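You operate a simulated robot arm through the tools that you are given. There is no shell and no other tool. Be economical: measure what you need, move in short steps, check, and stop when the job is done.

You run a simulated robot arm. Do the job below in one go: nothing can be reset, and whatever is moved stays where it is left.

Task
Run the steel bin empty into the bag, then free the spout for cleaning.
Fine: slide in, green paddle down till no leek is left, slide out, spout clamp released last. Where these are worked on the way, their far stop is far enough and under half their travel is too little: bag slide.

It is judged by the outcome, as a careful person would: the job done as asked, and still so three seconds after it is handed in. It fails if anything else is knocked over, pushed out of place, dropped, spilled or broken.

Robot
A 7-joint arm with a two-finger gripper, hanging from a carriage that runs on a rail from [180.3, 0] to [-67.7, 0] (x, y) and turns from -276 to 411 degrees about z. Base frame: it is fixed where the carriage stands at the start and does not move with it; the origin is on the floor, on the carriage's upright axis, x ahead of it, y to its left, z up; the surface under the hand at the start is at about z = 85. Units: cm, degrees, N and s.
With the tool pointing down near the work surface it reaches from about 40 to 78 cm from the robot's upright axis, wherever it stands. Its first joint turns from -143.0 to 143.0 degrees. Places, roughly: bag slide [70, 40, 90]; spout clamp [70, 50, 100]. Payload 1.37 kg.
The TCP is the grasp point between the finger pads, 1.6 cm short of the fingertips. In the tool frame z runs along the fingers and y along their closing line. The gripper opens to 9.2 cm. The gripper's body begins 7.4 cm behind the TCP.
Orientation is told as [roll, pitch, yaw] about the base's x, y, z axes, in that order, counted from this pose: with the fingers straight down and closing along the base's y, the tool's x points along the base's -x, its y along +y and its z along -z.

Tools
- The arm moves only by the tool arm_command. Its arguments are lists of equal length, an entry for each row: "linear": the shift along the tool's x, y, z in cm, a list of three; "turn": the turn, a rotation vector about the tool's x, y, z in degrees, a list of three; "gripper": the gripper command, from -1 (shut) to 1 (fully open), values between in proportion. In form: {"linear": [[tx, ty, tz], ...], "turn": [[ax, ay, az], ...], "gripper": [gripper, ...]}. A call has 1 to 12 rows; each row is the pose to reach, as a shift and turn from the pose commanded when the call began, along the tool's axes at that moment. Rows are played at 5 a second. More than 5 cm and 8.6 degrees between two rows, or a gripper value outside its range, and nothing of the call is played. A pose out of reach is approached as far as the arm can. The call stops where the force on the tool passes 50 N (or 10 N more than at its start, if that is more) or the arm is blocked; 0.2 s more then pass. The fingers move at their own pace and stop on an object; they squeeze with about 26 N. The grip force told is the motor's: it shows also when the fingers shut on nothing. Time passes only in rows, and 0.2 s behind the last, so rows that repeat a pose let the fingers close. The reply holds the time, the measured pose of the TCP, the force on the tool along the base axes, the opening and the grip force, in the units named above and with some noise, with the torque about the TCP (base axes, N m) and any sound that the robot's microphone picked up.
- Cameras (640 x 400 px; columns grow to the right, rows downward): "scene" is now at [27.4, 5.16, 176.15]; the picture's right is [0.69, -0.72, 0.00], its down [-0.56, -0.54, -0.62] and it looks along [0.45, 0.43, -0.78] (base axes); focal length 278 px, centre (320, 200). "wrist" rides on the gripper at [7.1, 1.9, -11.1] in the tool frame; the picture's right is [-0.26, 0.97, 0.00], its down [-0.78, -0.21, -0.59] and it looks along [-0.57, -0.15, 0.81] (tool axes); focal length 280 px, centre (320, 200). There is no depth. A picture from a camera that has moved, and an enlarged one, comes with that camera's place and axes in the base frame and with its lens.
- capture(camera): a new picture of that camera. The clock stands still meanwhile.
- lift_body(by): slides the trunk up (or, below 0, down) by that many cm; the arm and the scene camera ride with it, the base frame stays. It gives what a move gives, with no picture.
- base_move(legs): drives the robot by 1 to 6 legs, each [ahead, left, turn to the left] in cm, cm and degrees, along the robot's own axes; the way and the turn of a leg run together, so that a leg with both is an arc; at most 150 cm and 180 degrees a leg. The arm and the cameras ride along, it lands a little off, and it stops where it bumps. It keeps to its track: a leg is cut to what the track allows. It gives what a move gives.
- turn_head(pan, tilt): turns the head with the scene camera to pan (to the left, within 155 degrees either way) and tilt (down, from -29 to 69), counted from straight ahead of the robot. It gives what a move gives.
- zoom(camera, box): a new picture of the part [left, top, right, bottom] of that camera's present view, enlarged. The clock stands still meanwhile.
- close_job(): hands the job in; it is judged then, once.

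Work in short steps. Places have to be worked out from the pictures, the camera data and where the tool is seen: move nearer, look again, correct. Check each grasp and each placing, and mend what went wrong. You have 120 turns and 82 pictures in all, those below and enlarged ones among them. Open the gripper and draw the arm clear of the work before you hand the job in, unless the task says otherwise; then end with one line.

The tools are called after "Request:" as a command line: name --argument value ..., lists and objects as JSON in quotes. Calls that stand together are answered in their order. arm_command: Moves the arm, as the interface text tells. Its arguments: {"type":"object","properties":{"linear":{"type":"array"},"turn":{"type":"array"},"gripper":{"type":"array"}},"required":["linear","turn","gripper"]} The other tools are called the same way: lift_body (by) slides the trunk up or down; base_move (legs) drives the base; turn_head (pan, tilt) turns the head that bears the scene camera; capture (camera) takes a picture; zoom (camera, box) takes an enlarged picture of a part of a camera's view; close_job () hands the job in.

At the start:

```text
t: 0.0
tcp_pos: [55.22, 57.66, 126.41]
tool_rot: [0.0, -0.1, 0.0]
force: [-0.1, -0.8, -0.9]
ft_torque: [0.03, -0.02, 0.01]
opening: 9.21
gripper_force: 0.0
trunk travel left (down, up): [-41.3, 16.8]
robot x, y, heading: [-0.03, -0.01, 0.2]
head pan, tilt: [44.0, 51.5]
```

scene: 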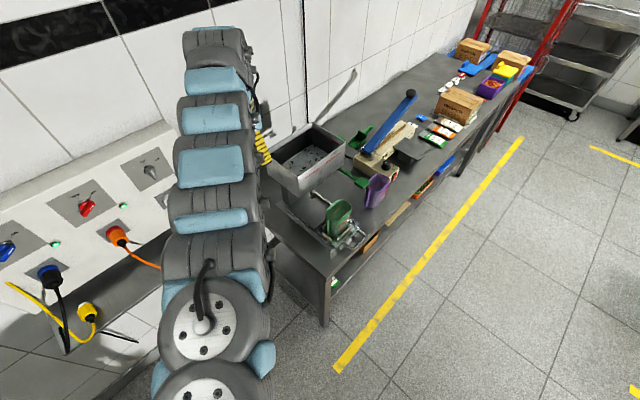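
wrist: 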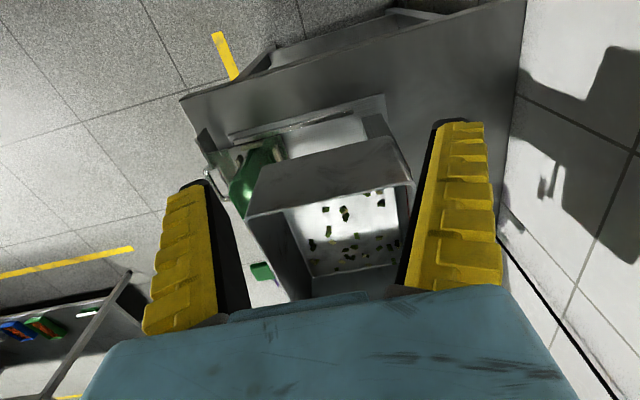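

The pictures show a steel bin with leek bits, and green items around it. I zoom in on that area to tell the parts apart.

Request:
zoom --camera "scene" --box '[250, 80, 450, 260]'

Request:
zoom --camera "wrist" --box '[180, 60, 440, 310]'

```text
2.22 times, centred on (350, 170) of scene
camera zoom: at [27.4, 5.16, 176.15], right [0.69, -0.72, 0.0], down [-0.56, -0.54, -0.62], along [0.45, 0.43, -0.78], focal length 618 px, centre (253, 267)
```

zoom: 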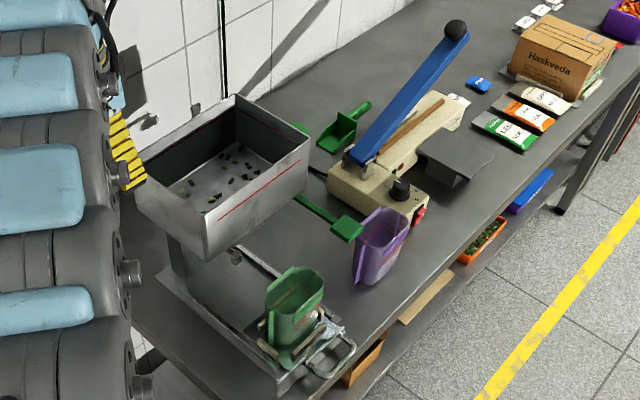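

```text
1.60 times, centred on (310, 185) of wrist
camera zoom: at [48.06, 59.58, 137.42], right [0.26, 0.97, 0.0], down [0.78, -0.21, 0.59], along [0.57, -0.15, -0.81], focal length 449 px, centre (336, 224)
```

zoom: 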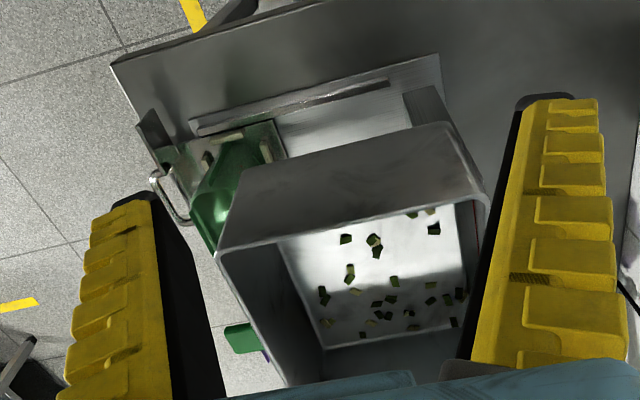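

The bin sits at about x 70, with the bag carrier and its handle in front. I lift clear and pull the arm back so the carriage can stand in front of the machine.

Request:
arm_command --linear '[[0, -2, -4], [0, -5, -8], [0, -9, -10], [0, -13, -12], [0, -17, -14], [0, -21, -14], [0, -25, -14]]' --turn '[[0, 0, 0], [0, 0, 0], [0, 0, 0], [0, 0, 0], [0, 0, 0], [0, 0, 0], [0, 0, 0]]' --gripper '[1, 1, 1, 1, 1, 1, 1]'

Request:
capture --camera "scene"

```text
t: 1.6
tcp_pos: [59.1, 38.01, 132.65]
tool_rot: [0.4, 0.0, 0.1]
force: [0.5, -0.9, -0.2]
ft_torque: [0.0, -0.02, -0.02]
opening: 9.2
gripper_force: 0.0
out of reach, approached as far as the arm can: row 3, 4, 5, 6, 7
trunk travel left (down, up): [-41.3, 16.8]
robot x, y, heading: [0.14, 0.33, -0.1]
head pan, tilt: [44.0, 51.5]
```

```text
77 pictures are left
camera scene: at [27.38, 5.18, 176.14], right [0.69, -0.72, 0.0], down [-0.56, -0.54, -0.62], along [0.45, 0.43, -0.78], focal length 278 px, centre (320, 200)
```

scene: 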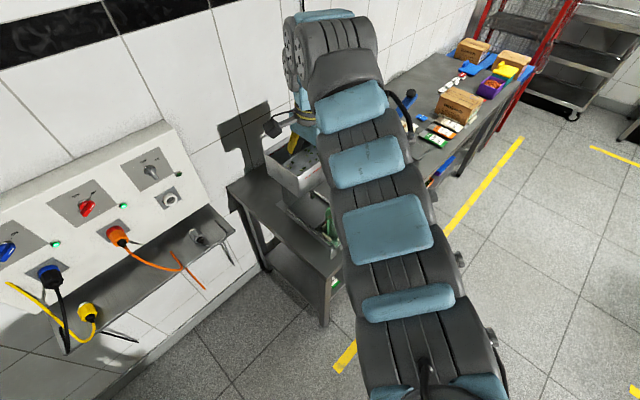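

The arm reached its height limit, so I raise the trunk for clearance, then drive towards the front of the machine while turning.

Request:
lift_body --by 15

Request:
base_move --legs '[[30, 0, 0], [0, 0, 60]]'

Request:
capture --camera "wrist"

Request:
capture --camera "scene"

```text
t: 3.4
tcp_pos: [59.17, 38.1, 147.69]
tool_rot: [0.2, -0.1, -0.1]
force: [-0.1, -0.4, 0.1]
ft_torque: [0.0, 0.02, 0.01]
opening: 9.2
gripper_force: 0.1
trunk travel left (down, up): [-56.3, 1.8]
robot x, y, heading: [0.13, 0.03, -0.1]
head pan, tilt: [44.0, 51.5]
```

```text
t: 8.0
tcp_pos: [29.29, 70.3, 147.7]
tool_rot: [0.2, -0.1, 58.0]
force: [0.3, -1.0, -0.4]
ft_torque: [-0.01, 0.04, 0.01]
opening: 9.21
gripper_force: 0.0
trunk travel left (down, up): [-56.3, 1.8]
robot x, y, heading: [30.05, -0.01, 58.0]
head pan, tilt: [44.0, 51.5]
```

```text
76 pictures are left
camera wrist: at [23.79, 65.36, 158.78], right [-0.68, 0.74, 0.0], down [0.6, 0.55, 0.59], along [0.43, 0.4, -0.81], focal length 280 px, centre (320, 200)
```

wrist: 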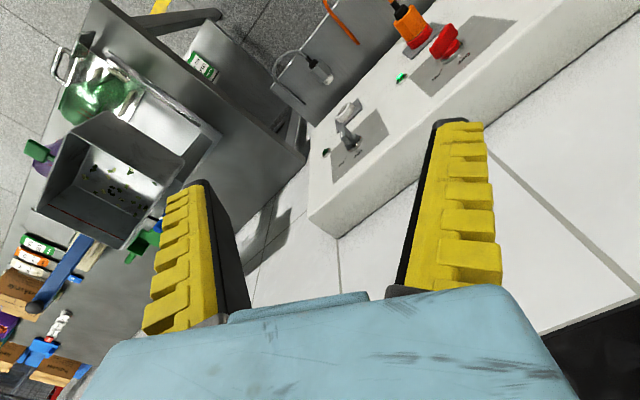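

```text
75 pictures are left
camera scene: at [40.15, 25.95, 191.15], right [0.98, 0.21, 0.0], down [0.16, -0.77, -0.62], along [-0.13, 0.61, -0.78], focal length 278 px, centre (320, 200)
```

scene: 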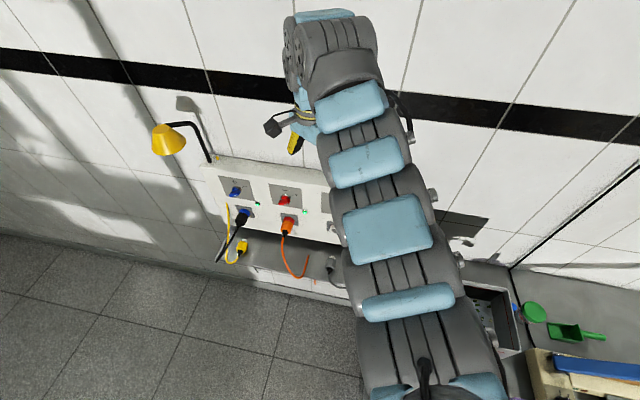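

The arm now hangs clear on the left. I turn the head to the right to view the machine.

Request:
turn_head --pan -28 --tilt 60

Request:
capture --camera "scene"

```text
t: 9.4
tcp_pos: [29.32, 70.28, 147.71]
tool_rot: [0.3, 0.0, 57.9]
force: [0.2, 0.4, -0.4]
ft_torque: [-0.02, 0.03, -0.01]
opening: 9.2
gripper_force: 0.0
trunk travel left (down, up): [-56.3, 1.8]
robot x, y, heading: [29.85, 0.19, 57.9]
head pan, tilt: [-28.0, 60.0]
```

```text
74 pictures are left
camera scene: at [47.48, 21.87, 190.1], right [0.5, -0.87, 0.0], down [-0.75, -0.43, -0.5], along [0.43, 0.25, -0.87], focal length 278 px, centre (320, 200)
```

scene: 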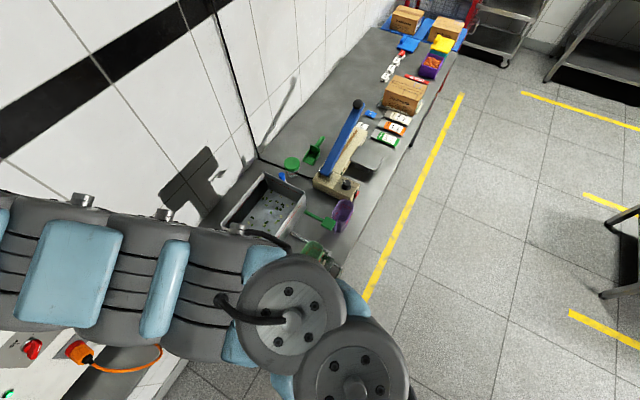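

The arm's base blocks the view. I'll turn back and stand at x≈85 with the arm out to the right, looking left at the machine.

Request:
base_move --legs '[[0, 0, -78], [55, 19, 0]]'

Request:
turn_head --pan 125 --tilt 52

Request:
capture --camera "scene"

```text
t: 16.2
tcp_pos: [157.89, 13.91, 147.73]
tool_rot: [0.2, 0.0, -21.3]
force: [0.5, -0.6, 0.3]
ft_torque: [-0.02, -0.03, 0.01]
opening: 9.19
gripper_force: 0.0
trunk travel left (down, up): [-56.3, 1.8]
robot x, y, heading: [88.44, -0.13, -21.7]
head pan, tilt: [-28.0, 60.0]
```

```text
t: 18.6
tcp_pos: [157.78, 13.91, 147.8]
tool_rot: [0.2, 0.0, -21.4]
force: [0.3, -0.1, -0.7]
ft_torque: [-0.01, 0.03, -0.01]
opening: 9.18
gripper_force: 0.0
trunk travel left (down, up): [-56.3, 1.8]
robot x, y, heading: [89.38, 0.11, -21.2]
head pan, tilt: [125.0, 52.0]
```

```text
73 pictures are left
camera scene: at [107.59, -0.8, 191.09], right [0.97, 0.23, 0.0], down [0.18, -0.77, -0.62], along [-0.14, 0.6, -0.79], focal length 278 px, centre (320, 200)
```

scene: 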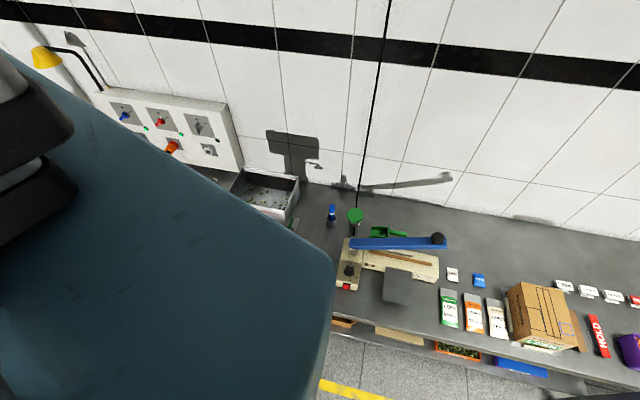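

The robot's body hides the left of the view. I drive back so that the machine falls in the free right half.

Request:
base_move --legs '[[-47, -18, 0]]'

Request:
capture --camera "scene"

```text
t: 21.6
tcp_pos: [106.33, 13.31, 147.72]
tool_rot: [0.2, 0.0, -21.8]
force: [0.7, 0.1, -0.6]
ft_torque: [-0.01, -0.01, 0.01]
opening: 9.18
gripper_force: 0.1
trunk travel left (down, up): [-56.3, 1.8]
robot x, y, heading: [37.48, -0.21, -21.8]
head pan, tilt: [125.0, 52.0]
```

```text
72 pictures are left
camera scene: at [55.99, -0.93, 191.09], right [0.97, 0.23, 0.0], down [0.18, -0.77, -0.62], along [-0.14, 0.6, -0.79], focal length 278 px, centre (320, 200)
```

scene: 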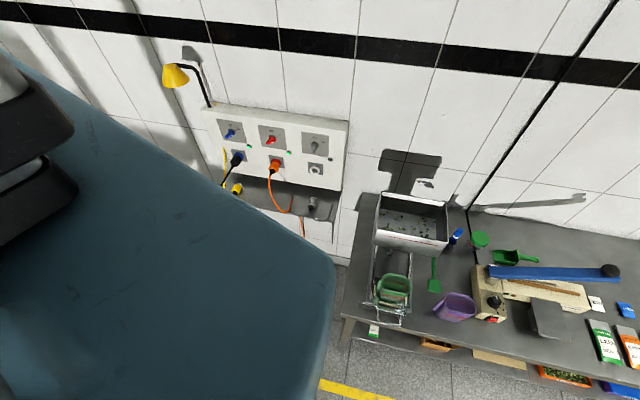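

Clear view now; I zoom in.

Request:
zoom --camera "scene" --box '[340, 180, 500, 340]'

Request:
zoom --camera "scene" --box '[360, 230, 450, 330]'

```text
2.50 times, centred on (420, 260) of scene
camera zoom: at [55.99, -0.93, 191.09], right [0.97, 0.23, 0.0], down [0.18, -0.77, -0.62], along [-0.14, 0.6, -0.79], focal length 696 px, centre (70, 50)
```

zoom: 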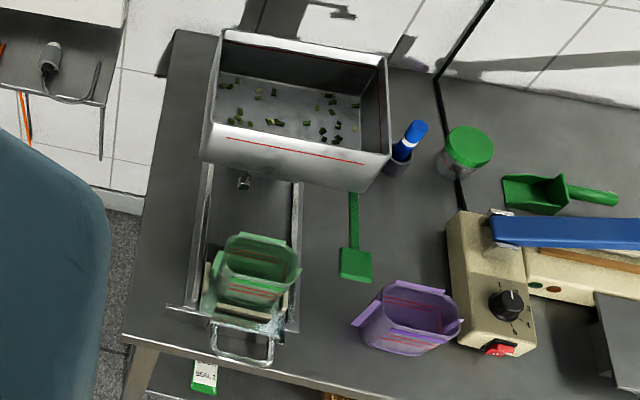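

```text
4.00 times, centred on (405, 280) of scene
camera zoom: at [55.99, -0.93, 191.09], right [0.97, 0.23, 0.0], down [0.18, -0.77, -0.62], along [-0.14, 0.6, -0.79], focal length 1113 px, centre (-20, -120)
```

zoom: 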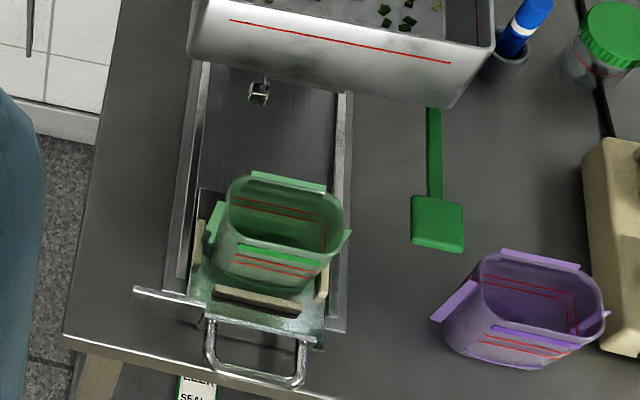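

The green bag holder sits in the slide with its handle at about (73, 31, 88); the green paddle is right of the bin and the clamp seems to be the small metal piece beneath the bin. I lower the trunk for a flatter view.

Request:
lift_body --by -32

Request:
turn_head --pan 115 --tilt 45

Request:
capture --camera "scene"

```text
t: 24.7
tcp_pos: [106.41, 13.49, 115.68]
tool_rot: [0.1, 0.1, -21.8]
force: [-0.2, -1.0, -0.3]
ft_torque: [0.0, 0.02, -0.02]
opening: 9.2
gripper_force: 0.1
trunk travel left (down, up): [-24.3, 33.8]
robot x, y, heading: [37.15, 0.07, -21.7]
head pan, tilt: [125.0, 52.0]
```

```text
t: 25.5
tcp_pos: [106.3, 13.39, 115.72]
tool_rot: [0.3, 0.0, -21.8]
force: [-0.3, 0.5, -0.6]
ft_torque: [-0.02, 0.01, 0.01]
opening: 9.19
gripper_force: 0.1
trunk travel left (down, up): [-24.3, 33.8]
robot x, y, heading: [37.36, -0.29, -21.9]
head pan, tilt: [115.0, 45.0]
```

```text
69 pictures are left
camera scene: at [57.25, -0.12, 160.04], right [1.0, 0.06, 0.0], down [0.04, -0.71, -0.71], along [-0.04, 0.71, -0.71], focal length 278 px, centre (320, 200)
```

scene: 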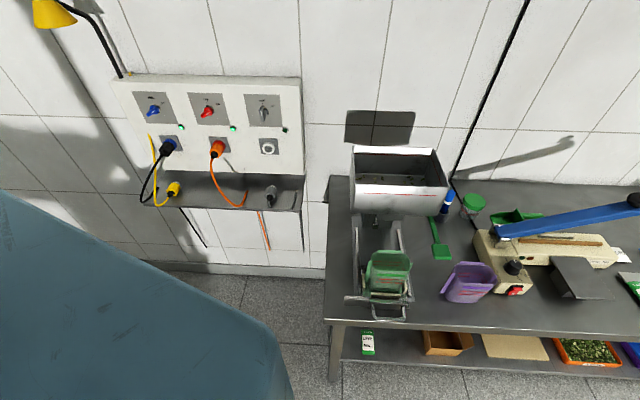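

Request:
zoom --camera "scene" --box '[335, 190, 465, 330]'

```text
2.86 times, centred on (400, 260) of scene
camera zoom: at [57.25, -0.12, 160.04], right [1.0, 0.06, 0.0], down [0.04, -0.71, -0.71], along [-0.04, 0.71, -0.71], focal length 795 px, centre (91, 29)
```

zoom: 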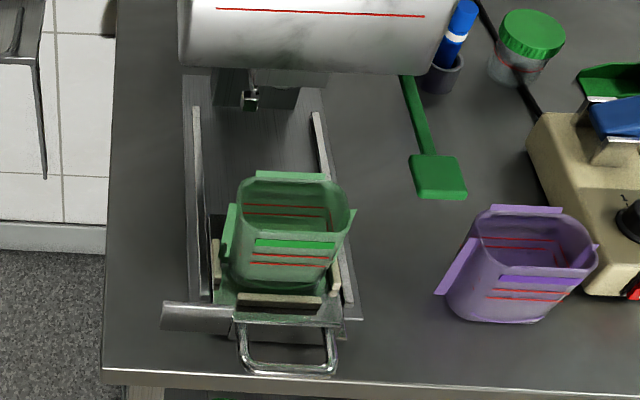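

The geometry from two views: handle bar ≈(73.5, 30.5, 87), paddle pad ≈(83, 39, 106), clamp ≈(69, 48, 103). I swing the hand in front of the machine, turning the wrist camera to look at it.

Request:
arm_command --linear '[[3.1, -0.4, 0], [6.2, -0.9, 0], [9.3, -1.3, 0], [12.4, -1.8, 0], [15.5, -2.2, 0], [18.6, -2.7, 0], [21.7, -3.1, 0], [24.8, -3.6, 0], [27.9, -4, 0], [31, -4.5, 0], [34.1, -4.9, 0], [37.2, -5.4, 0]]' --turn '[[0, 0, -8.5], [0, 0, -17], [0, 0, -25.5], [0, 0, -34], [0, 0, -42.5], [0, 0, -51], [0, 0, -59.5], [0, 0, -68], [0, 0, -76.5], [0, 0, -85], [0, 0, -93.5], [0, 0, -102]]' --gripper '[1, 1, 1, 1, 1, 1, 1, 1, 1, 1, 1, 1]'

Request:
capture --camera "wrist"

Request:
capture --camera "scene"

```text
t: 28.1
tcp_pos: [90.97, 38.8, 115.95]
tool_rot: [-0.2, -0.8, 79.2]
force: [0.3, -1.0, 0.2]
ft_torque: [0.09, 0.04, -0.01]
opening: 9.2
gripper_force: 0.0
out of reach, approached as far as the arm can: row 1, 2, 3, 4, 5, 6, 7, 8, 9, 10, 11, 12
trunk travel left (down, up): [-24.3, 33.8]
robot x, y, heading: [37.53, 0.34, -21.7]
head pan, tilt: [115.0, 45.0]
```

```text
67 pictures are left
camera wrist: at [87.58, 32.22, 126.85], right [-0.9, 0.44, 0.0], down [0.35, 0.72, 0.6], along [0.26, 0.54, -0.8], focal length 280 px, centre (320, 200)
```

wrist: 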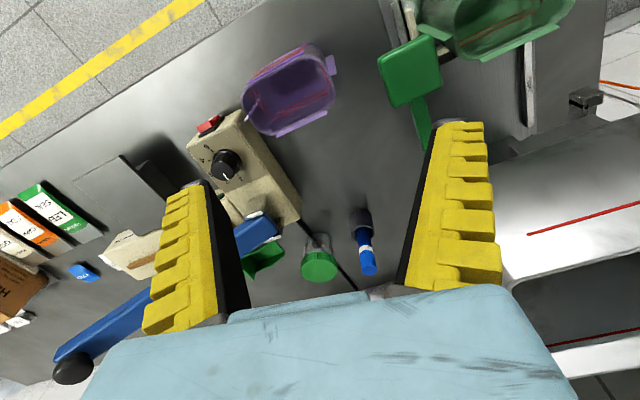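

```text
66 pictures are left
camera scene: at [57.24, -0.19, 160.04], right [1.0, 0.06, 0.0], down [0.04, -0.71, -0.71], along [-0.04, 0.71, -0.71], focal length 278 px, centre (320, 200)
```

scene: 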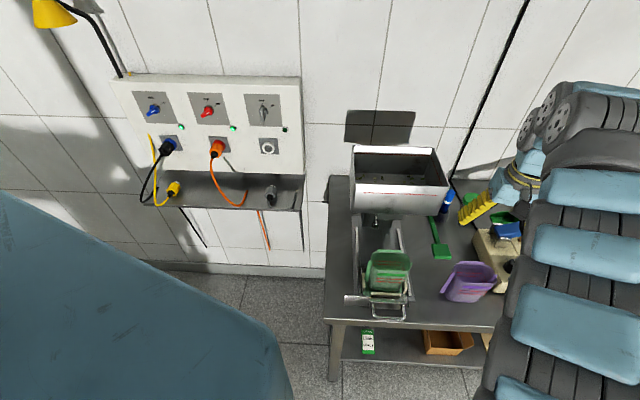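

The arm cannot fold in close with the trunk this low. I raise the trunk again and then bring the hand down and in front of the machine.

Request:
lift_body --by 30

Request:
arm_command --linear '[[3, 0, 3], [6, 0, 6], [9, -2, 9], [11, -5, 11], [13, -8, 14], [14, -11, 17], [15, -14, 20], [16, -17, 23], [16, -17, 26]]' --turn '[[0, 0, 0], [0, 0, 0], [0, 0, 0], [0, 0, 0], [0, 0, 0], [0, 0, 0], [0, 0, 0], [0, 0, 0], [0, 0, 0]]' --gripper '[1, 1, 1, 1, 1, 1, 1, 1, 1]'

```text
t: 31.1
tcp_pos: [90.99, 39.01, 145.95]
tool_rot: [-0.1, -0.8, 79.1]
force: [0.1, -0.6, 0.1]
ft_torque: [0.01, 0.01, 0.0]
opening: 9.17
gripper_force: 0.0
trunk travel left (down, up): [-54.3, 3.8]
robot x, y, heading: [37.6, -0.26, -21.8]
head pan, tilt: [115.0, 45.0]
```

```text
t: 33.3
tcp_pos: [112.08, 16.53, 130.22]
tool_rot: [-14.6, 3.7, 78.8]
force: [0.4, -0.4, 0.0]
ft_torque: [0.01, 0.04, -0.03]
opening: 9.17
gripper_force: 0.1
out of reach, approached as far as the arm can: row 1, 2, 3, 4, 5, 6, 7
trunk travel left (down, up): [-54.3, 3.8]
robot x, y, heading: [36.97, 0.1, -22.0]
head pan, tilt: [115.0, 45.0]
stopped in row 9: the arm was blocked; the commanded pose is now the measured one
```

I mistook the sign of the tool y axis, so the hand went right instead. I bring it back to the left, ahead of the table, and straighten it.

Request:
arm_command --linear '[[0, 3.2, 0], [0, 6.4, 0], [0, 9.7, 0], [0, 13, 0], [0, 16.2, 0], [0, 19.5, 0], [0, 22.7, 0], [0, 26, 0], [0, 29.2, 0], [0, 32.5, 0], [0, 35.7, 0], [0, 39, 0]]' --turn '[[-2, 0, 0], [-4, 0, 0], [-6, 0, 0], [-8, 0, 0], [-10, 0, 0], [-12, 0, 0], [-14, 0, 0], [-14.6, 0, 0], [-14.6, 0, 0], [-14.6, 0, 0], [-14.6, 0, 0], [-14.6, 0, 0]]' --gripper '[1, 1, 1, 1, 1, 1, 1, 1, 1, 1, 1, 1]'

Request:
capture --camera "wrist"

Request:
capture --camera "scene"

```text
t: 35.9
tcp_pos: [79.57, 17.15, 120.32]
tool_rot: [-1.5, 3.5, 78.9]
force: [0.6, -1.3, 0.5]
ft_torque: [0.06, 0.05, 0.02]
opening: 9.2
gripper_force: 0.0
out of reach, approached as far as the arm can: row 2, 3, 4, 5, 6, 7, 8, 9, 10, 11, 12
trunk travel left (down, up): [-54.3, 3.8]
robot x, y, heading: [37.05, -0.04, -21.6]
head pan, tilt: [115.0, 45.0]
```

```text
65 pictures are left
camera wrist: at [75.95, 11.29, 131.72], right [-0.9, 0.44, -0.04], down [0.35, 0.76, 0.54], along [0.27, 0.47, -0.84], focal length 280 px, centre (320, 200)
```

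wrist: 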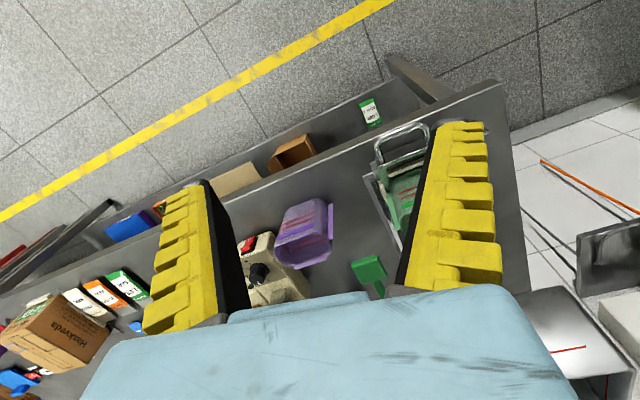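

```text
64 pictures are left
camera scene: at [57.26, -0.14, 190.05], right [1.0, 0.06, 0.0], down [0.04, -0.71, -0.71], along [-0.04, 0.71, -0.71], focal length 278 px, centre (320, 200)
```

scene: 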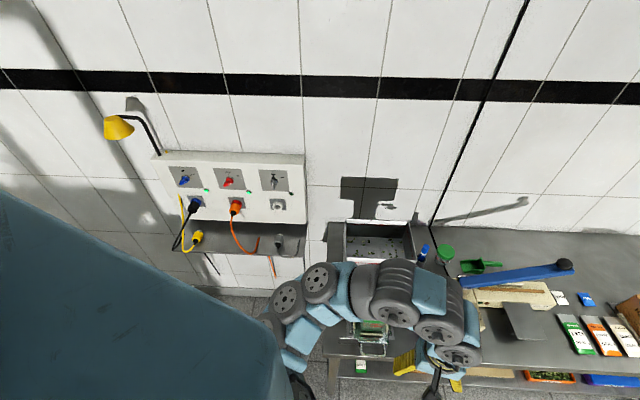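

The arm folds over the machine from the left. I tilt the hand so the wrist camera looks under the bin at the clamp.

Request:
arm_command --linear '[[0, 1, 0], [0, 2, 0], [0, 3, 0], [0, 4, 0], [0, 5, 0]]' --turn '[[0, -7, 0], [0, -14, 0], [0, -21, 0], [0, -28, 0], [0, -35, 0]]' --gripper '[-1, -1, -1, -1, -1]'

Request:
capture --camera "wrist"

```text
t: 37.1
tcp_pos: [83.6, 19.53, 113.63]
tool_rot: [-0.2, -31.0, 78.6]
force: [-0.8, 0.7, -0.3]
ft_torque: [-0.03, -0.05, 0.0]
opening: 0.0
gripper_force: 25.6
out of reach, approached as far as the arm can: row 2, 3, 4, 5
trunk travel left (down, up): [-54.3, 3.8]
robot x, y, heading: [37.76, 0.16, -21.6]
head pan, tilt: [115.0, 45.0]
```

```text
63 pictures are left
camera wrist: at [79.16, 8.45, 119.48], right [-0.9, 0.41, 0.13], down [0.28, 0.32, 0.91], along [0.33, 0.85, -0.4], focal length 280 px, centre (320, 200)
```

wrist: 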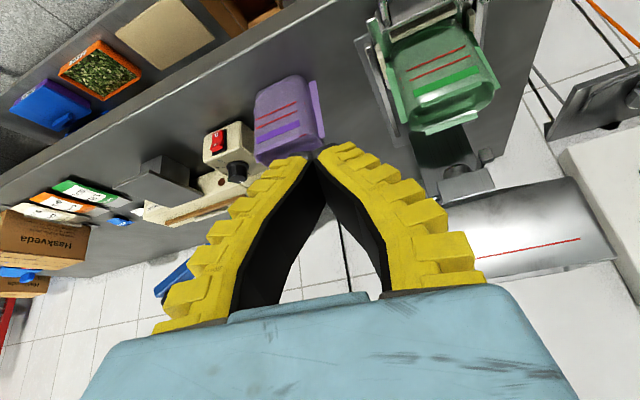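

Request:
zoom --camera "wrist" --box '[360, 0, 560, 260]'

```text
1.54 times, centred on (460, 130) of wrist
camera zoom: at [79.16, 8.45, 119.48], right [-0.9, 0.41, 0.13], down [0.28, 0.32, 0.91], along [0.33, 0.85, -0.4], focal length 431 px, centre (105, 308)
```

zoom: 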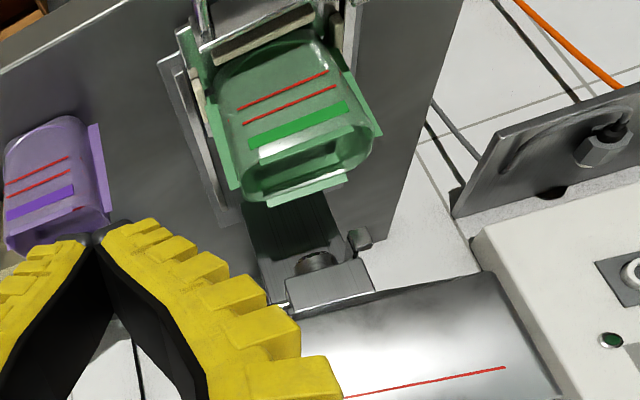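

The spout nozzle and a small lever beside it hang under the block at the bin's bottom. I drive 15 cm left, which gives both better reach and a straighter look.

Request:
base_move --legs '[[-13.95, -5.5, 0]]'

Request:
arm_command --linear '[[-2, 0, 3], [-4, 0, 6], [-4, 0, 8]]' --turn '[[0, 0, 0], [0, 0, 0], [0, 0, 0]]' --gripper '[-1, -1, -1]'

Request:
capture --camera "wrist"

```text
t: 38.4
tcp_pos: [68.68, 19.65, 113.87]
tool_rot: [-0.4, -31.2, 78.7]
force: [1.6, -0.4, 0.5]
ft_torque: [0.02, 0.02, 0.01]
opening: 0.0
gripper_force: 25.9
trunk travel left (down, up): [-54.3, 3.8]
robot x, y, heading: [22.36, 0.37, -22.1]
head pan, tilt: [115.0, 45.0]
```

```text
t: 39.2
tcp_pos: [70.0, 27.11, 108.8]
tool_rot: [-0.3, -31.1, 78.6]
force: [0.0, -0.4, 0.1]
ft_torque: [0.01, 0.02, 0.03]
opening: 0.04
gripper_force: 26.2
trunk travel left (down, up): [-54.3, 3.8]
robot x, y, heading: [22.17, -0.29, -21.7]
head pan, tilt: [115.0, 45.0]
```

```text
61 pictures are left
camera wrist: at [65.68, 15.94, 114.64], right [-0.9, 0.41, 0.13], down [0.28, 0.31, 0.91], along [0.33, 0.86, -0.4], focal length 280 px, centre (320, 200)
```

wrist: 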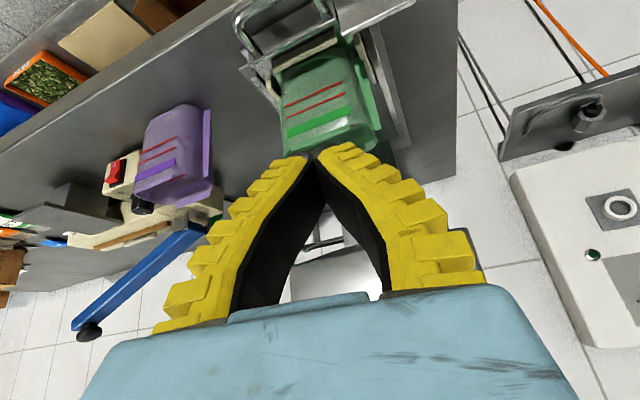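

The fingers hide the clamp; I shift the hand 11 cm right to see past them.

Request:
arm_command --linear '[[0, -4, 0], [0, -8, 0], [0, -11, 0]]' --turn '[[0, 0, 0], [0, 0, 0], [0, 0, 0]]' --gripper '[-1, -1, -1]'

Request:
zoom --camera "wrist" --box '[330, 40, 530, 300]'

```text
t: 40.0
tcp_pos: [80.83, 25.14, 109.17]
tool_rot: [-0.3, -31.2, 78.7]
force: [-1.1, 0.7, 0.1]
ft_torque: [-0.01, -0.04, 0.0]
opening: 0.0
gripper_force: 26.2
trunk travel left (down, up): [-54.3, 3.8]
robot x, y, heading: [22.11, -0.02, -21.6]
head pan, tilt: [115.0, 45.0]
```

```text
1.54 times, centred on (430, 170) of wrist
camera zoom: at [76.51, 13.95, 114.87], right [-0.9, 0.41, 0.13], down [0.28, 0.31, 0.91], along [0.33, 0.86, -0.4], focal length 431 px, centre (151, 246)
```

zoom: 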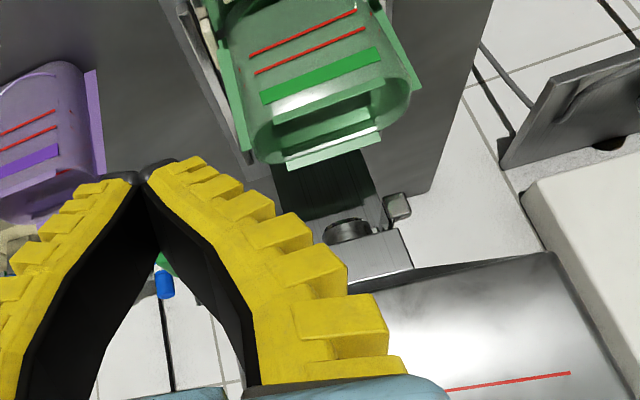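

The clamp is a small lever with a square end at about (69.5, 48.3, 102), beside the nozzle at about (73, 52). First the slide: I'll straighten the hand, and turn it so the fingers close along y to grip the handle bar.

Request:
arm_command --linear '[[0, 0, -1], [0, 0, -2], [0, 0, -3], [0, 0, -4]]' --turn '[[0, 7.8, 0], [0, 15.6, 0], [0, 23.4, 0], [0, 31.2, 0]]' --gripper '[-1, -1, -0.5, -0.5]'

Request:
arm_command --linear '[[0, 0, 0], [0, 0, 0], [0, 0, 0], [0, 0, 0], [0, 0, 0], [0, 0, 0], [0, 0, 0], [0, 0, 0], [0, 0, 0], [0, 0, 0]]' --turn '[[0, 0, 8], [0, 0, 16], [0, 0, 24], [0, 0, 32], [0, 0, 40], [0, 0, 48], [0, 0, 56], [0, 0, 64], [0, 0, 72], [0, 0, 78.7]]' --gripper '[-0.3, -0.3, -0.3, -0.3, -0.3, -0.3, -0.3, -0.3, -0.3, -0.3]'

```text
t: 41.0
tcp_pos: [80.51, 22.84, 112.67]
tool_rot: [-0.3, 0.1, 78.6]
force: [0.0, -0.1, 0.0]
ft_torque: [0.04, -0.01, 0.02]
opening: 2.69
gripper_force: 3.0
trunk travel left (down, up): [-54.3, 3.8]
robot x, y, heading: [22.01, -0.01, -21.8]
head pan, tilt: [115.0, 45.0]
```

```text
t: 43.2
tcp_pos: [80.44, 22.91, 112.59]
tool_rot: [-0.1, -0.2, -0.3]
force: [-0.1, -0.5, -0.9]
ft_torque: [0.0, -0.02, 0.0]
opening: 3.58
gripper_force: 2.1
trunk travel left (down, up): [-54.3, 3.8]
robot x, y, heading: [22.62, -0.23, -21.8]
head pan, tilt: [115.0, 45.0]
```

Now I tilt the hand 30° (leaning back from the bin) and come to 8 cm short of the bar along the approach line, then look.

Request:
arm_command --linear '[[2, 1, 4], [4, 2, 8], [6, 3, 12], [7, 3.6, 16], [7, 3.6, 18.5]]' --turn '[[-6, 0, 0], [-12, 0, 0], [-18, 0, 0], [-24, 0, 0], [-30, 0, 0]]' --gripper '[-0.2, -0.2, -0.2, -0.2, -0.2]'

Request:
capture --camera "wrist"

Request:
capture --camera "scene"

```text
t: 44.4
tcp_pos: [73.6, 26.57, 93.87]
tool_rot: [30.0, -0.1, -0.1]
force: [-0.1, 1.2, -0.5]
ft_torque: [-0.04, 0.03, 0.0]
opening: 4.04
gripper_force: 2.7
trunk travel left (down, up): [-54.3, 3.8]
robot x, y, heading: [21.95, 0.26, -21.8]
head pan, tilt: [115.0, 45.0]
```

```text
59 pictures are left
camera wrist: at [66.35, 22.78, 104.42], right [0.26, 0.84, 0.48], down [0.78, -0.48, 0.41], along [0.57, 0.27, -0.77], focal length 280 px, centre (320, 200)
```

wrist: 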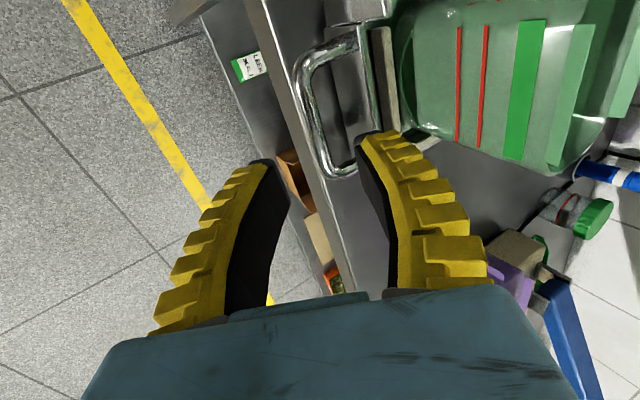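

```text
58 pictures are left
camera scene: at [42.22, -0.11, 190.04], right [1.0, 0.06, 0.0], down [0.04, -0.71, -0.71], along [-0.04, 0.71, -0.71], focal length 278 px, centre (320, 200)
```

scene: 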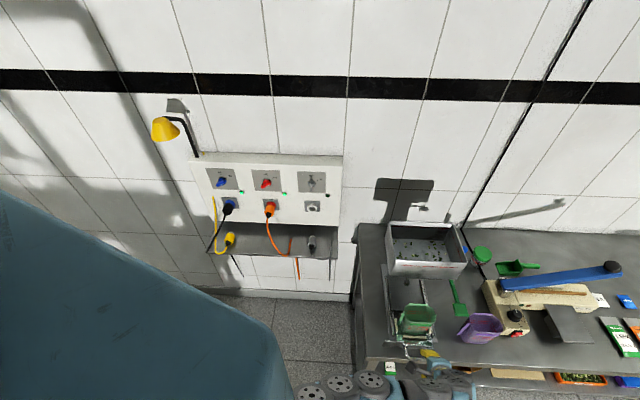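

The bar measures from x 69.5 to 77.5 at y≈30.1, z≈87.5, in line with the fingers. I advance 6.3 cm with a narrower opening.

Request:
arm_command --linear '[[0, -0.2, 2], [0, -0.2, 4], [0, -0.2, 5.5], [0, -0.2, 6.4]]' --turn '[[0, 0, 0], [0, 0, 0], [0, 0, 0], [0, 0, 0]]' --gripper '[-0.35, -0.35, -0.35, -0.35]'

Request:
capture --camera "wrist"

```text
t: 45.4
tcp_pos: [73.74, 29.44, 88.33]
tool_rot: [29.9, -0.3, -0.2]
force: [0.8, 0.1, 0.1]
ft_torque: [-0.02, -0.01, -0.02]
opening: 3.34
gripper_force: 2.5
trunk travel left (down, up): [-54.3, 3.8]
robot x, y, heading: [22.08, 0.28, -21.8]
head pan, tilt: [115.0, 45.0]
```

```text
57 pictures are left
camera wrist: at [66.46, 25.63, 98.77], right [0.26, 0.84, 0.48], down [0.78, -0.48, 0.41], along [0.57, 0.27, -0.77], focal length 280 px, centre (320, 200)
```

wrist: 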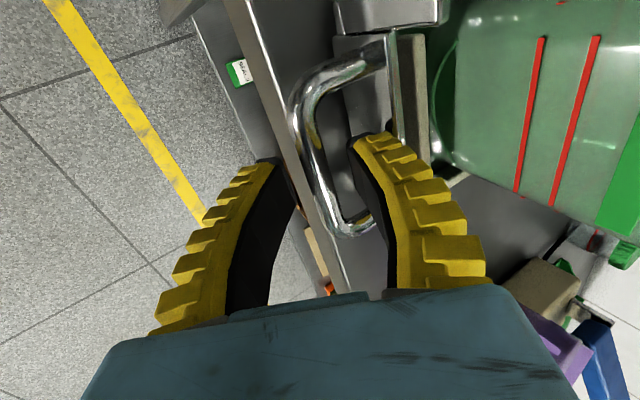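

The bar is between the fingers; I close on it.

Request:
arm_command --linear '[[0, 0, 0.3], [0, 0, 0.3], [0, 0, 0.3]]' --turn '[[0, 0, 0], [0, 0, 0], [0, 0, 0]]' --gripper '[-1, -1, -1]'

```text
t: 46.2
tcp_pos: [73.68, 29.51, 88.12]
tool_rot: [29.9, -0.2, -0.1]
force: [1.7, 5.0, -3.8]
ft_torque: [0.0, -0.06, 0.02]
opening: 0.61
gripper_force: 27.8
trunk travel left (down, up): [-54.3, 3.8]
robot x, y, heading: [21.95, -0.39, -21.8]
head pan, tilt: [115.0, 45.0]
```

Gripped (0.6 cm). I push the slide straight along +y in steps.

Request:
arm_command --linear '[[0, 1.73, 1.0], [0, 3.46, 2], [0, 5.2, 3]]' --turn '[[0, 0, 0], [0, 0, 0], [0, 0, 0]]' --gripper '[-1, -1, -1]'

Request:
capture --camera "scene"

```text
t: 47.0
tcp_pos: [73.65, 35.25, 87.81]
tool_rot: [29.8, -0.4, -0.1]
force: [8.8, 1.3, -25.3]
ft_torque: [0.05, 0.46, 0.42]
opening: 0.63
gripper_force: 28.3
trunk travel left (down, up): [-54.3, 3.8]
robot x, y, heading: [22.2, 0.17, -21.5]
head pan, tilt: [115.0, 45.0]
```

```text
56 pictures are left
camera scene: at [42.23, -0.16, 190.02], right [1.0, 0.06, 0.0], down [0.04, -0.71, -0.71], along [-0.04, 0.71, -0.71], focal length 278 px, centre (320, 200)
```

scene: 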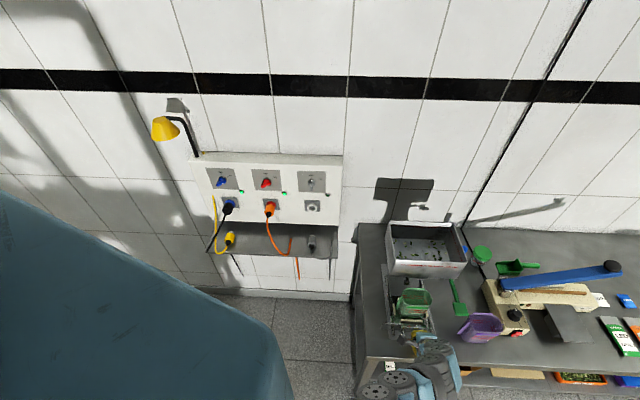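

The slide moves in. A downward constraint of 25 N shows, so I lower the path slightly and continue.

Request:
arm_command --linear '[[0.1, 0.8, 0.75], [0.15, 1.65, 1.3], [0.2, 2.5, 1.8], [0.2, 3.4, 2.3]]' --turn '[[0, 0, 0], [0, 0, 0], [0, 0, 0], [0, 0, 0]]' --gripper '[-1, -1, -1, -1]'

```text
t: 48.0
tcp_pos: [73.46, 39.49, 87.69]
tool_rot: [29.8, -0.3, -0.2]
force: [12.6, 0.4, -20.9]
ft_torque: [0.03, -0.04, -0.03]
opening: 0.6
gripper_force: 27.6
trunk travel left (down, up): [-54.3, 3.8]
robot x, y, heading: [22.21, -0.25, -21.8]
head pan, tilt: [115.0, 45.0]
```

10 cm so far. I ease the sideways and vertical loads and continue.

Request:
arm_command --linear '[[-0.2, 0.1, 0.5], [-0.3, 0.95, 1.0], [-0.3, 1.8, 1.5], [-0.3, 2.65, 2.0]]' --turn '[[0, 0, 0], [0, 0, 0], [0, 0, 0], [0, 0, 0]]' --gripper '[-1, -1, -1, -1]'

Request:
capture --camera "scene"

```text
t: 49.0
tcp_pos: [73.59, 42.89, 87.24]
tool_rot: [30.0, -0.1, -0.1]
force: [-2.3, 0.7, -6.3]
ft_torque: [0.03, 0.04, 0.04]
opening: 0.61
gripper_force: 28.1
trunk travel left (down, up): [-54.3, 3.8]
robot x, y, heading: [21.94, 0.05, -21.7]
head pan, tilt: [115.0, 45.0]
```

```text
55 pictures are left
camera scene: at [42.2, -0.14, 190.02], right [1.0, 0.06, 0.0], down [0.04, -0.71, -0.71], along [-0.04, 0.71, -0.71], focal length 278 px, centre (320, 200)
```

scene: 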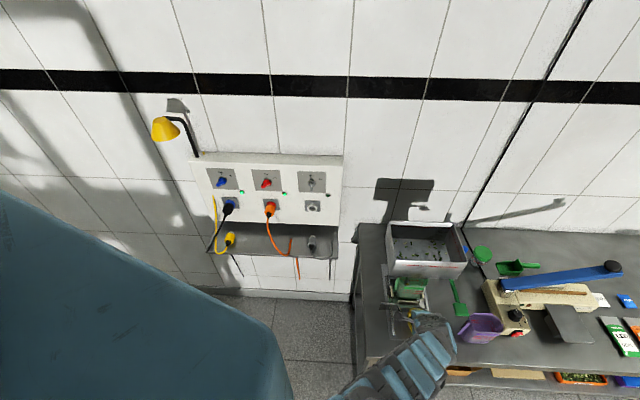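

Loads are low; I keep pushing to feel for the end stop.

Request:
arm_command --linear '[[0, 0.7, 0.5], [0, 1.4, 0.95], [0, 2.1, 1.4], [0, 2.8, 1.8]]' --turn '[[0, 0, 0], [0, 0, 0], [0, 0, 0], [0, 0, 0]]' --gripper '[-1, -1, -1, -1]'

Request:
zoom --camera "scene" --box '[360, 200, 500, 360]'

```text
t: 50.0
tcp_pos: [73.57, 43.77, 87.26]
tool_rot: [29.3, -0.4, -0.3]
force: [13.1, -13.2, -37.9]
ft_torque: [0.43, 0.06, 0.08]
opening: 0.0
gripper_force: 28.3
out of reach, approached as far as the arm can: row 2, 3, 4
trunk travel left (down, up): [-54.3, 3.8]
robot x, y, heading: [22.72, 0.03, -21.8]
head pan, tilt: [115.0, 45.0]
```

```text
2.50 times, centred on (430, 280) of scene
camera zoom: at [42.24, -0.29, 189.98], right [1.0, 0.06, 0.0], down [0.04, -0.71, -0.7], along [-0.04, 0.7, -0.71], focal length 696 px, centre (45, 0)
```

zoom: 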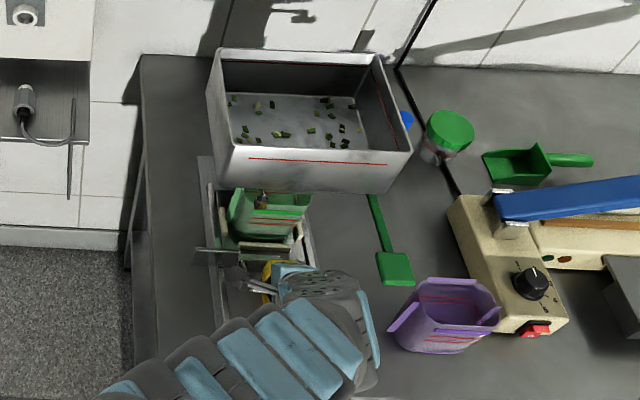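

The fingers slipped off the bar (opening 0) and the reach limit was hit. I look with the wrist camera.

Request:
capture --camera "wrist"

```text
53 pictures are left
camera wrist: at [66.31, 40.13, 97.89], right [0.26, 0.84, 0.47], down [0.78, -0.48, 0.41], along [0.57, 0.26, -0.78], focal length 280 px, centre (320, 200)
```

wrist: 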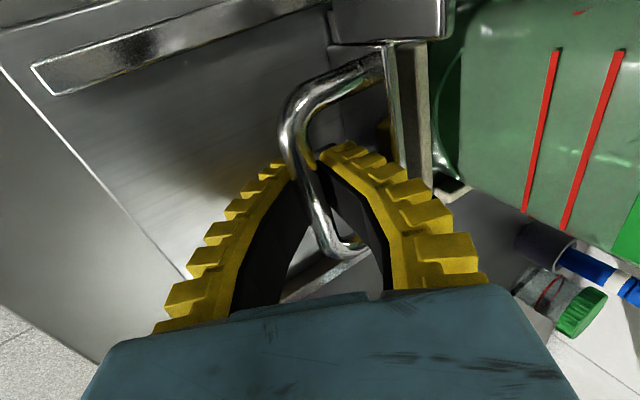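

The bar sits in the gap above the fingertips, still enclosed. I open a little and ease back to relieve the load.

Request:
arm_command --linear '[[0, 0, 0], [0, -0.5, -1.2], [0, -0.7, -2]]' --turn '[[0, 0, 0], [0, 0, 0], [0, 0, 0]]' --gripper '[-0.4, -0.4, -0.4]'

Request:
capture --camera "wrist"

```text
t: 50.8
tcp_pos: [73.36, 43.27, 89.42]
tool_rot: [30.2, -0.4, 0.2]
force: [-0.5, -0.4, -0.3]
ft_torque: [0.01, -0.03, -0.01]
opening: 3.11
gripper_force: 2.8
trunk travel left (down, up): [-54.3, 3.8]
robot x, y, heading: [22.08, -0.25, -21.7]
head pan, tilt: [115.0, 45.0]
```

```text
52 pictures are left
camera wrist: at [66.17, 39.47, 99.84], right [0.26, 0.84, 0.48], down [0.78, -0.48, 0.41], along [0.57, 0.27, -0.77], focal length 280 px, centre (320, 200)
```

wrist: 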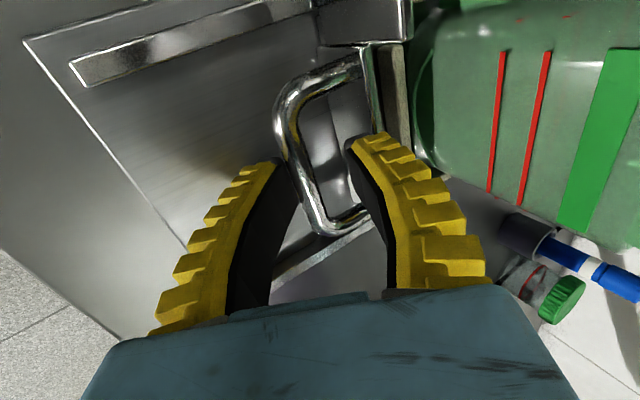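

Free of load. The bar is at about y 43.3, z 87.3. I lessen the tilt for reach, come back onto the bar, and grip again.

Request:
arm_command --linear '[[0, -0.2, 0.4], [0, -0.6, 1.2], [0, -0.8, 1.6], [0, -0.8, 1.6], [0, -0.8, 1.6]]' --turn '[[6, 0, 0], [12, 0, 0], [12, 0, 0], [12, 0, 0], [12, 0, 0]]' --gripper '[-0.4, -0.4, -0.4, -1, -1]'

```text
t: 52.0
tcp_pos: [73.5, 42.74, 87.91]
tool_rot: [17.7, -0.1, -0.2]
force: [3.0, 0.6, -7.2]
ft_torque: [0.01, 0.04, 0.05]
opening: 0.6
gripper_force: 28.1
out of reach, approached as far as the arm can: row 2, 3, 4, 5
trunk travel left (down, up): [-54.3, 3.8]
robot x, y, heading: [22.16, -0.16, -22.1]
head pan, tilt: [115.0, 45.0]
```

Gripped again. I push a further 1.5 cm to test for the stop.

Request:
arm_command --linear '[[0, 0.6, 0.2], [0, 1.1, 0.35], [0, 1.5, 0.5]]' --turn '[[0, 0, 0], [0, 0, 0], [0, 0, 0]]' --gripper '[-1, -1, -1]'

Request:
capture --camera "wrist"

```text
t: 52.8
tcp_pos: [73.33, 42.97, 88.24]
tool_rot: [17.7, -0.4, -0.2]
force: [12.6, -2.2, -27.4]
ft_torque: [-0.01, -0.02, 0.04]
opening: 0.59
gripper_force: 28.1
out of reach, approached as far as the arm can: row 1, 2, 3
trunk travel left (down, up): [-54.3, 3.8]
robot x, y, heading: [22.65, -0.05, -21.8]
head pan, tilt: [115.0, 45.0]
```

```text
51 pictures are left
camera wrist: at [66.14, 41.52, 99.25], right [0.26, 0.92, 0.29], down [0.78, -0.38, 0.5], along [0.57, 0.1, -0.81], focal length 280 px, centre (320, 200)
```

wrist: 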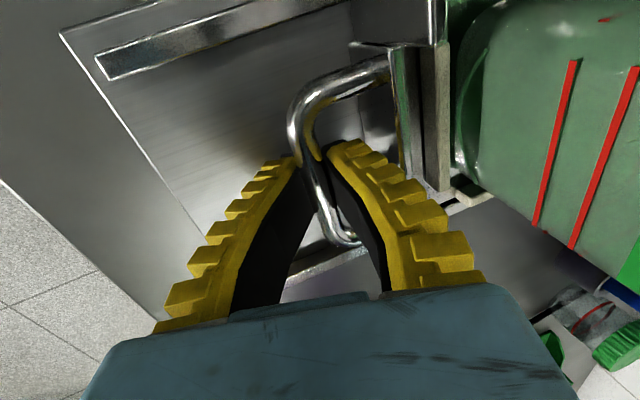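

The arm is at its outer reach (it rises as it goes out), so the trunk is too high. I release, rise straight up out of the loop, and then lower the trunk by the same amount.

Request:
arm_command --linear '[[0, 0, 0], [0, 0, -1], [0, 0.5, -4], [0, 1.8, -7], [0, 2.8, -10]]' --turn '[[0, 0, 0], [0, 0, 0], [0, 0, 0], [0, 0, 0], [0, 0, 0]]' --gripper '[-0.35, -0.35, -0.35, -0.35, -0.35]'

```text
t: 54.0
tcp_pos: [73.35, 42.76, 98.67]
tool_rot: [17.8, -0.3, -0.1]
force: [-0.3, 0.2, 1.0]
ft_torque: [0.06, -0.03, -0.01]
opening: 3.39
gripper_force: 2.8
trunk travel left (down, up): [-54.3, 3.8]
robot x, y, heading: [22.11, -0.24, -22.1]
head pan, tilt: [115.0, 45.0]
```

Request:
lift_body --by -10.8

Request:
capture --camera "wrist"

```text
t: 55.4
tcp_pos: [73.51, 42.73, 87.79]
tool_rot: [17.9, -0.1, -0.1]
force: [0.8, -0.5, -0.2]
ft_torque: [-0.01, 0.01, 0.02]
opening: 3.37
gripper_force: 2.5
trunk travel left (down, up): [-43.5, 14.6]
robot x, y, heading: [22.03, 0.24, -21.8]
head pan, tilt: [115.0, 45.0]
```

```text
50 pictures are left
camera wrist: at [66.2, 41.23, 98.9], right [0.26, 0.92, 0.3], down [0.78, -0.38, 0.5], along [0.57, 0.1, -0.81], focal length 280 px, centre (320, 200)
```

wrist: 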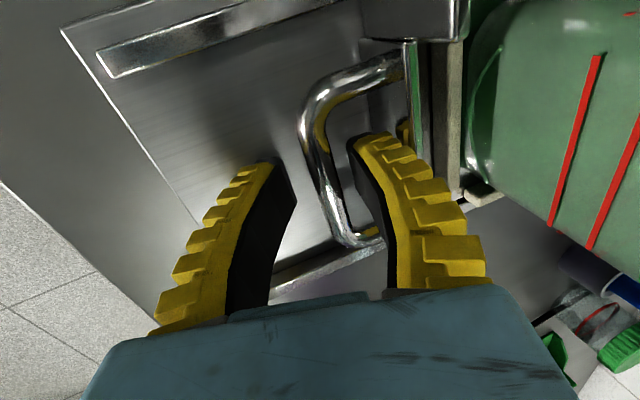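

The bar is between the fingers again, with reach to spare. I close and push on.

Request:
arm_command --linear '[[0, 0.3, 0.1], [0, 0.3, 0.1], [0, 0.3, 0.1], [0, 1.1, 0.4], [0, 1.9, 0.65], [0, 2.7, 0.9]]' --turn '[[0, 0, 0], [0, 0, 0], [0, 0, 0], [0, 0, 0], [0, 0, 0], [0, 0, 0]]' --gripper '[-1, -1, -1, -1, -1, -1]'

```text
t: 56.9
tcp_pos: [73.3, 43.77, 87.01]
tool_rot: [17.0, 0.2, -0.5]
force: [0.8, -21.4, -19.1]
ft_torque: [0.38, 0.17, 0.31]
opening: 0.28
gripper_force: 28.6
trunk travel left (down, up): [-43.5, 14.6]
robot x, y, heading: [22.31, -0.03, -22.2]
head pan, tilt: [115.0, 45.0]
stopped in row 6: the force on the tool passed its limit at 51 N (the readings are from after the stop); the commanded pose is now the measured one
```

The push met a hard stop (51 N) at y≈43.8: the slide is fully in. I release, lift out, and check.

Request:
arm_command --linear '[[0, 0, 0], [0, 0, -0.5], [0, 0.5, -4], [0, 0, -8], [0, -3, -12], [0, -7, -14]]' --turn '[[0, 0, 0], [0, 0, 0], [0, 0, 0], [0, 0, 0], [0, 0, 0], [0, 0, 0]]' --gripper '[-0.35, -0.35, -0.35, -0.35, -0.35, -0.35]'

Request:
zoom --camera "scene" --box '[360, 180, 520, 330]'

Request:
capture --camera "wrist"

```text
t: 58.0
tcp_pos: [70.66, 46.08, 97.42]
tool_rot: [14.9, -3.3, 13.5]
force: [-6.7, -37.2, -1.8]
ft_torque: [3.53, -0.57, -0.43]
opening: 3.31
gripper_force: 2.1
out of reach, approached as far as the arm can: row 5
trunk travel left (down, up): [-43.5, 14.6]
robot x, y, heading: [22.44, 0.12, -21.8]
head pan, tilt: [115.0, 45.0]
stopped in row 5: the force on the tool passed its limit at 115 N (the readings are from after the stop); the commanded pose is now the measured one
```

```text
2.67 times, centred on (440, 255) of scene
camera zoom: at [42.19, -0.46, 179.26], right [1.0, 0.05, 0.0], down [0.04, -0.71, -0.7], along [-0.04, 0.7, -0.71], focal length 742 px, centre (0, 53)
```

zoom: 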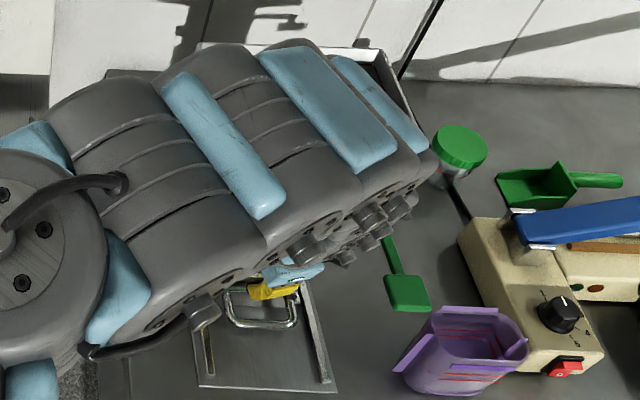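

```text
48 pictures are left
camera wrist: at [63.22, 43.41, 108.13], right [0.02, 0.96, 0.26], down [0.81, -0.17, 0.56], along [0.59, 0.2, -0.79], focal length 280 px, centre (320, 200)
```

wrist: 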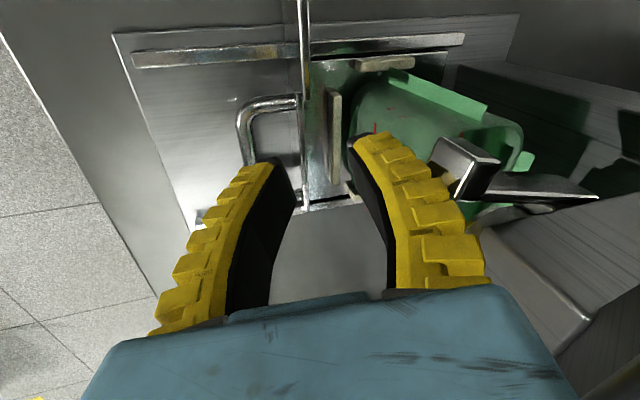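

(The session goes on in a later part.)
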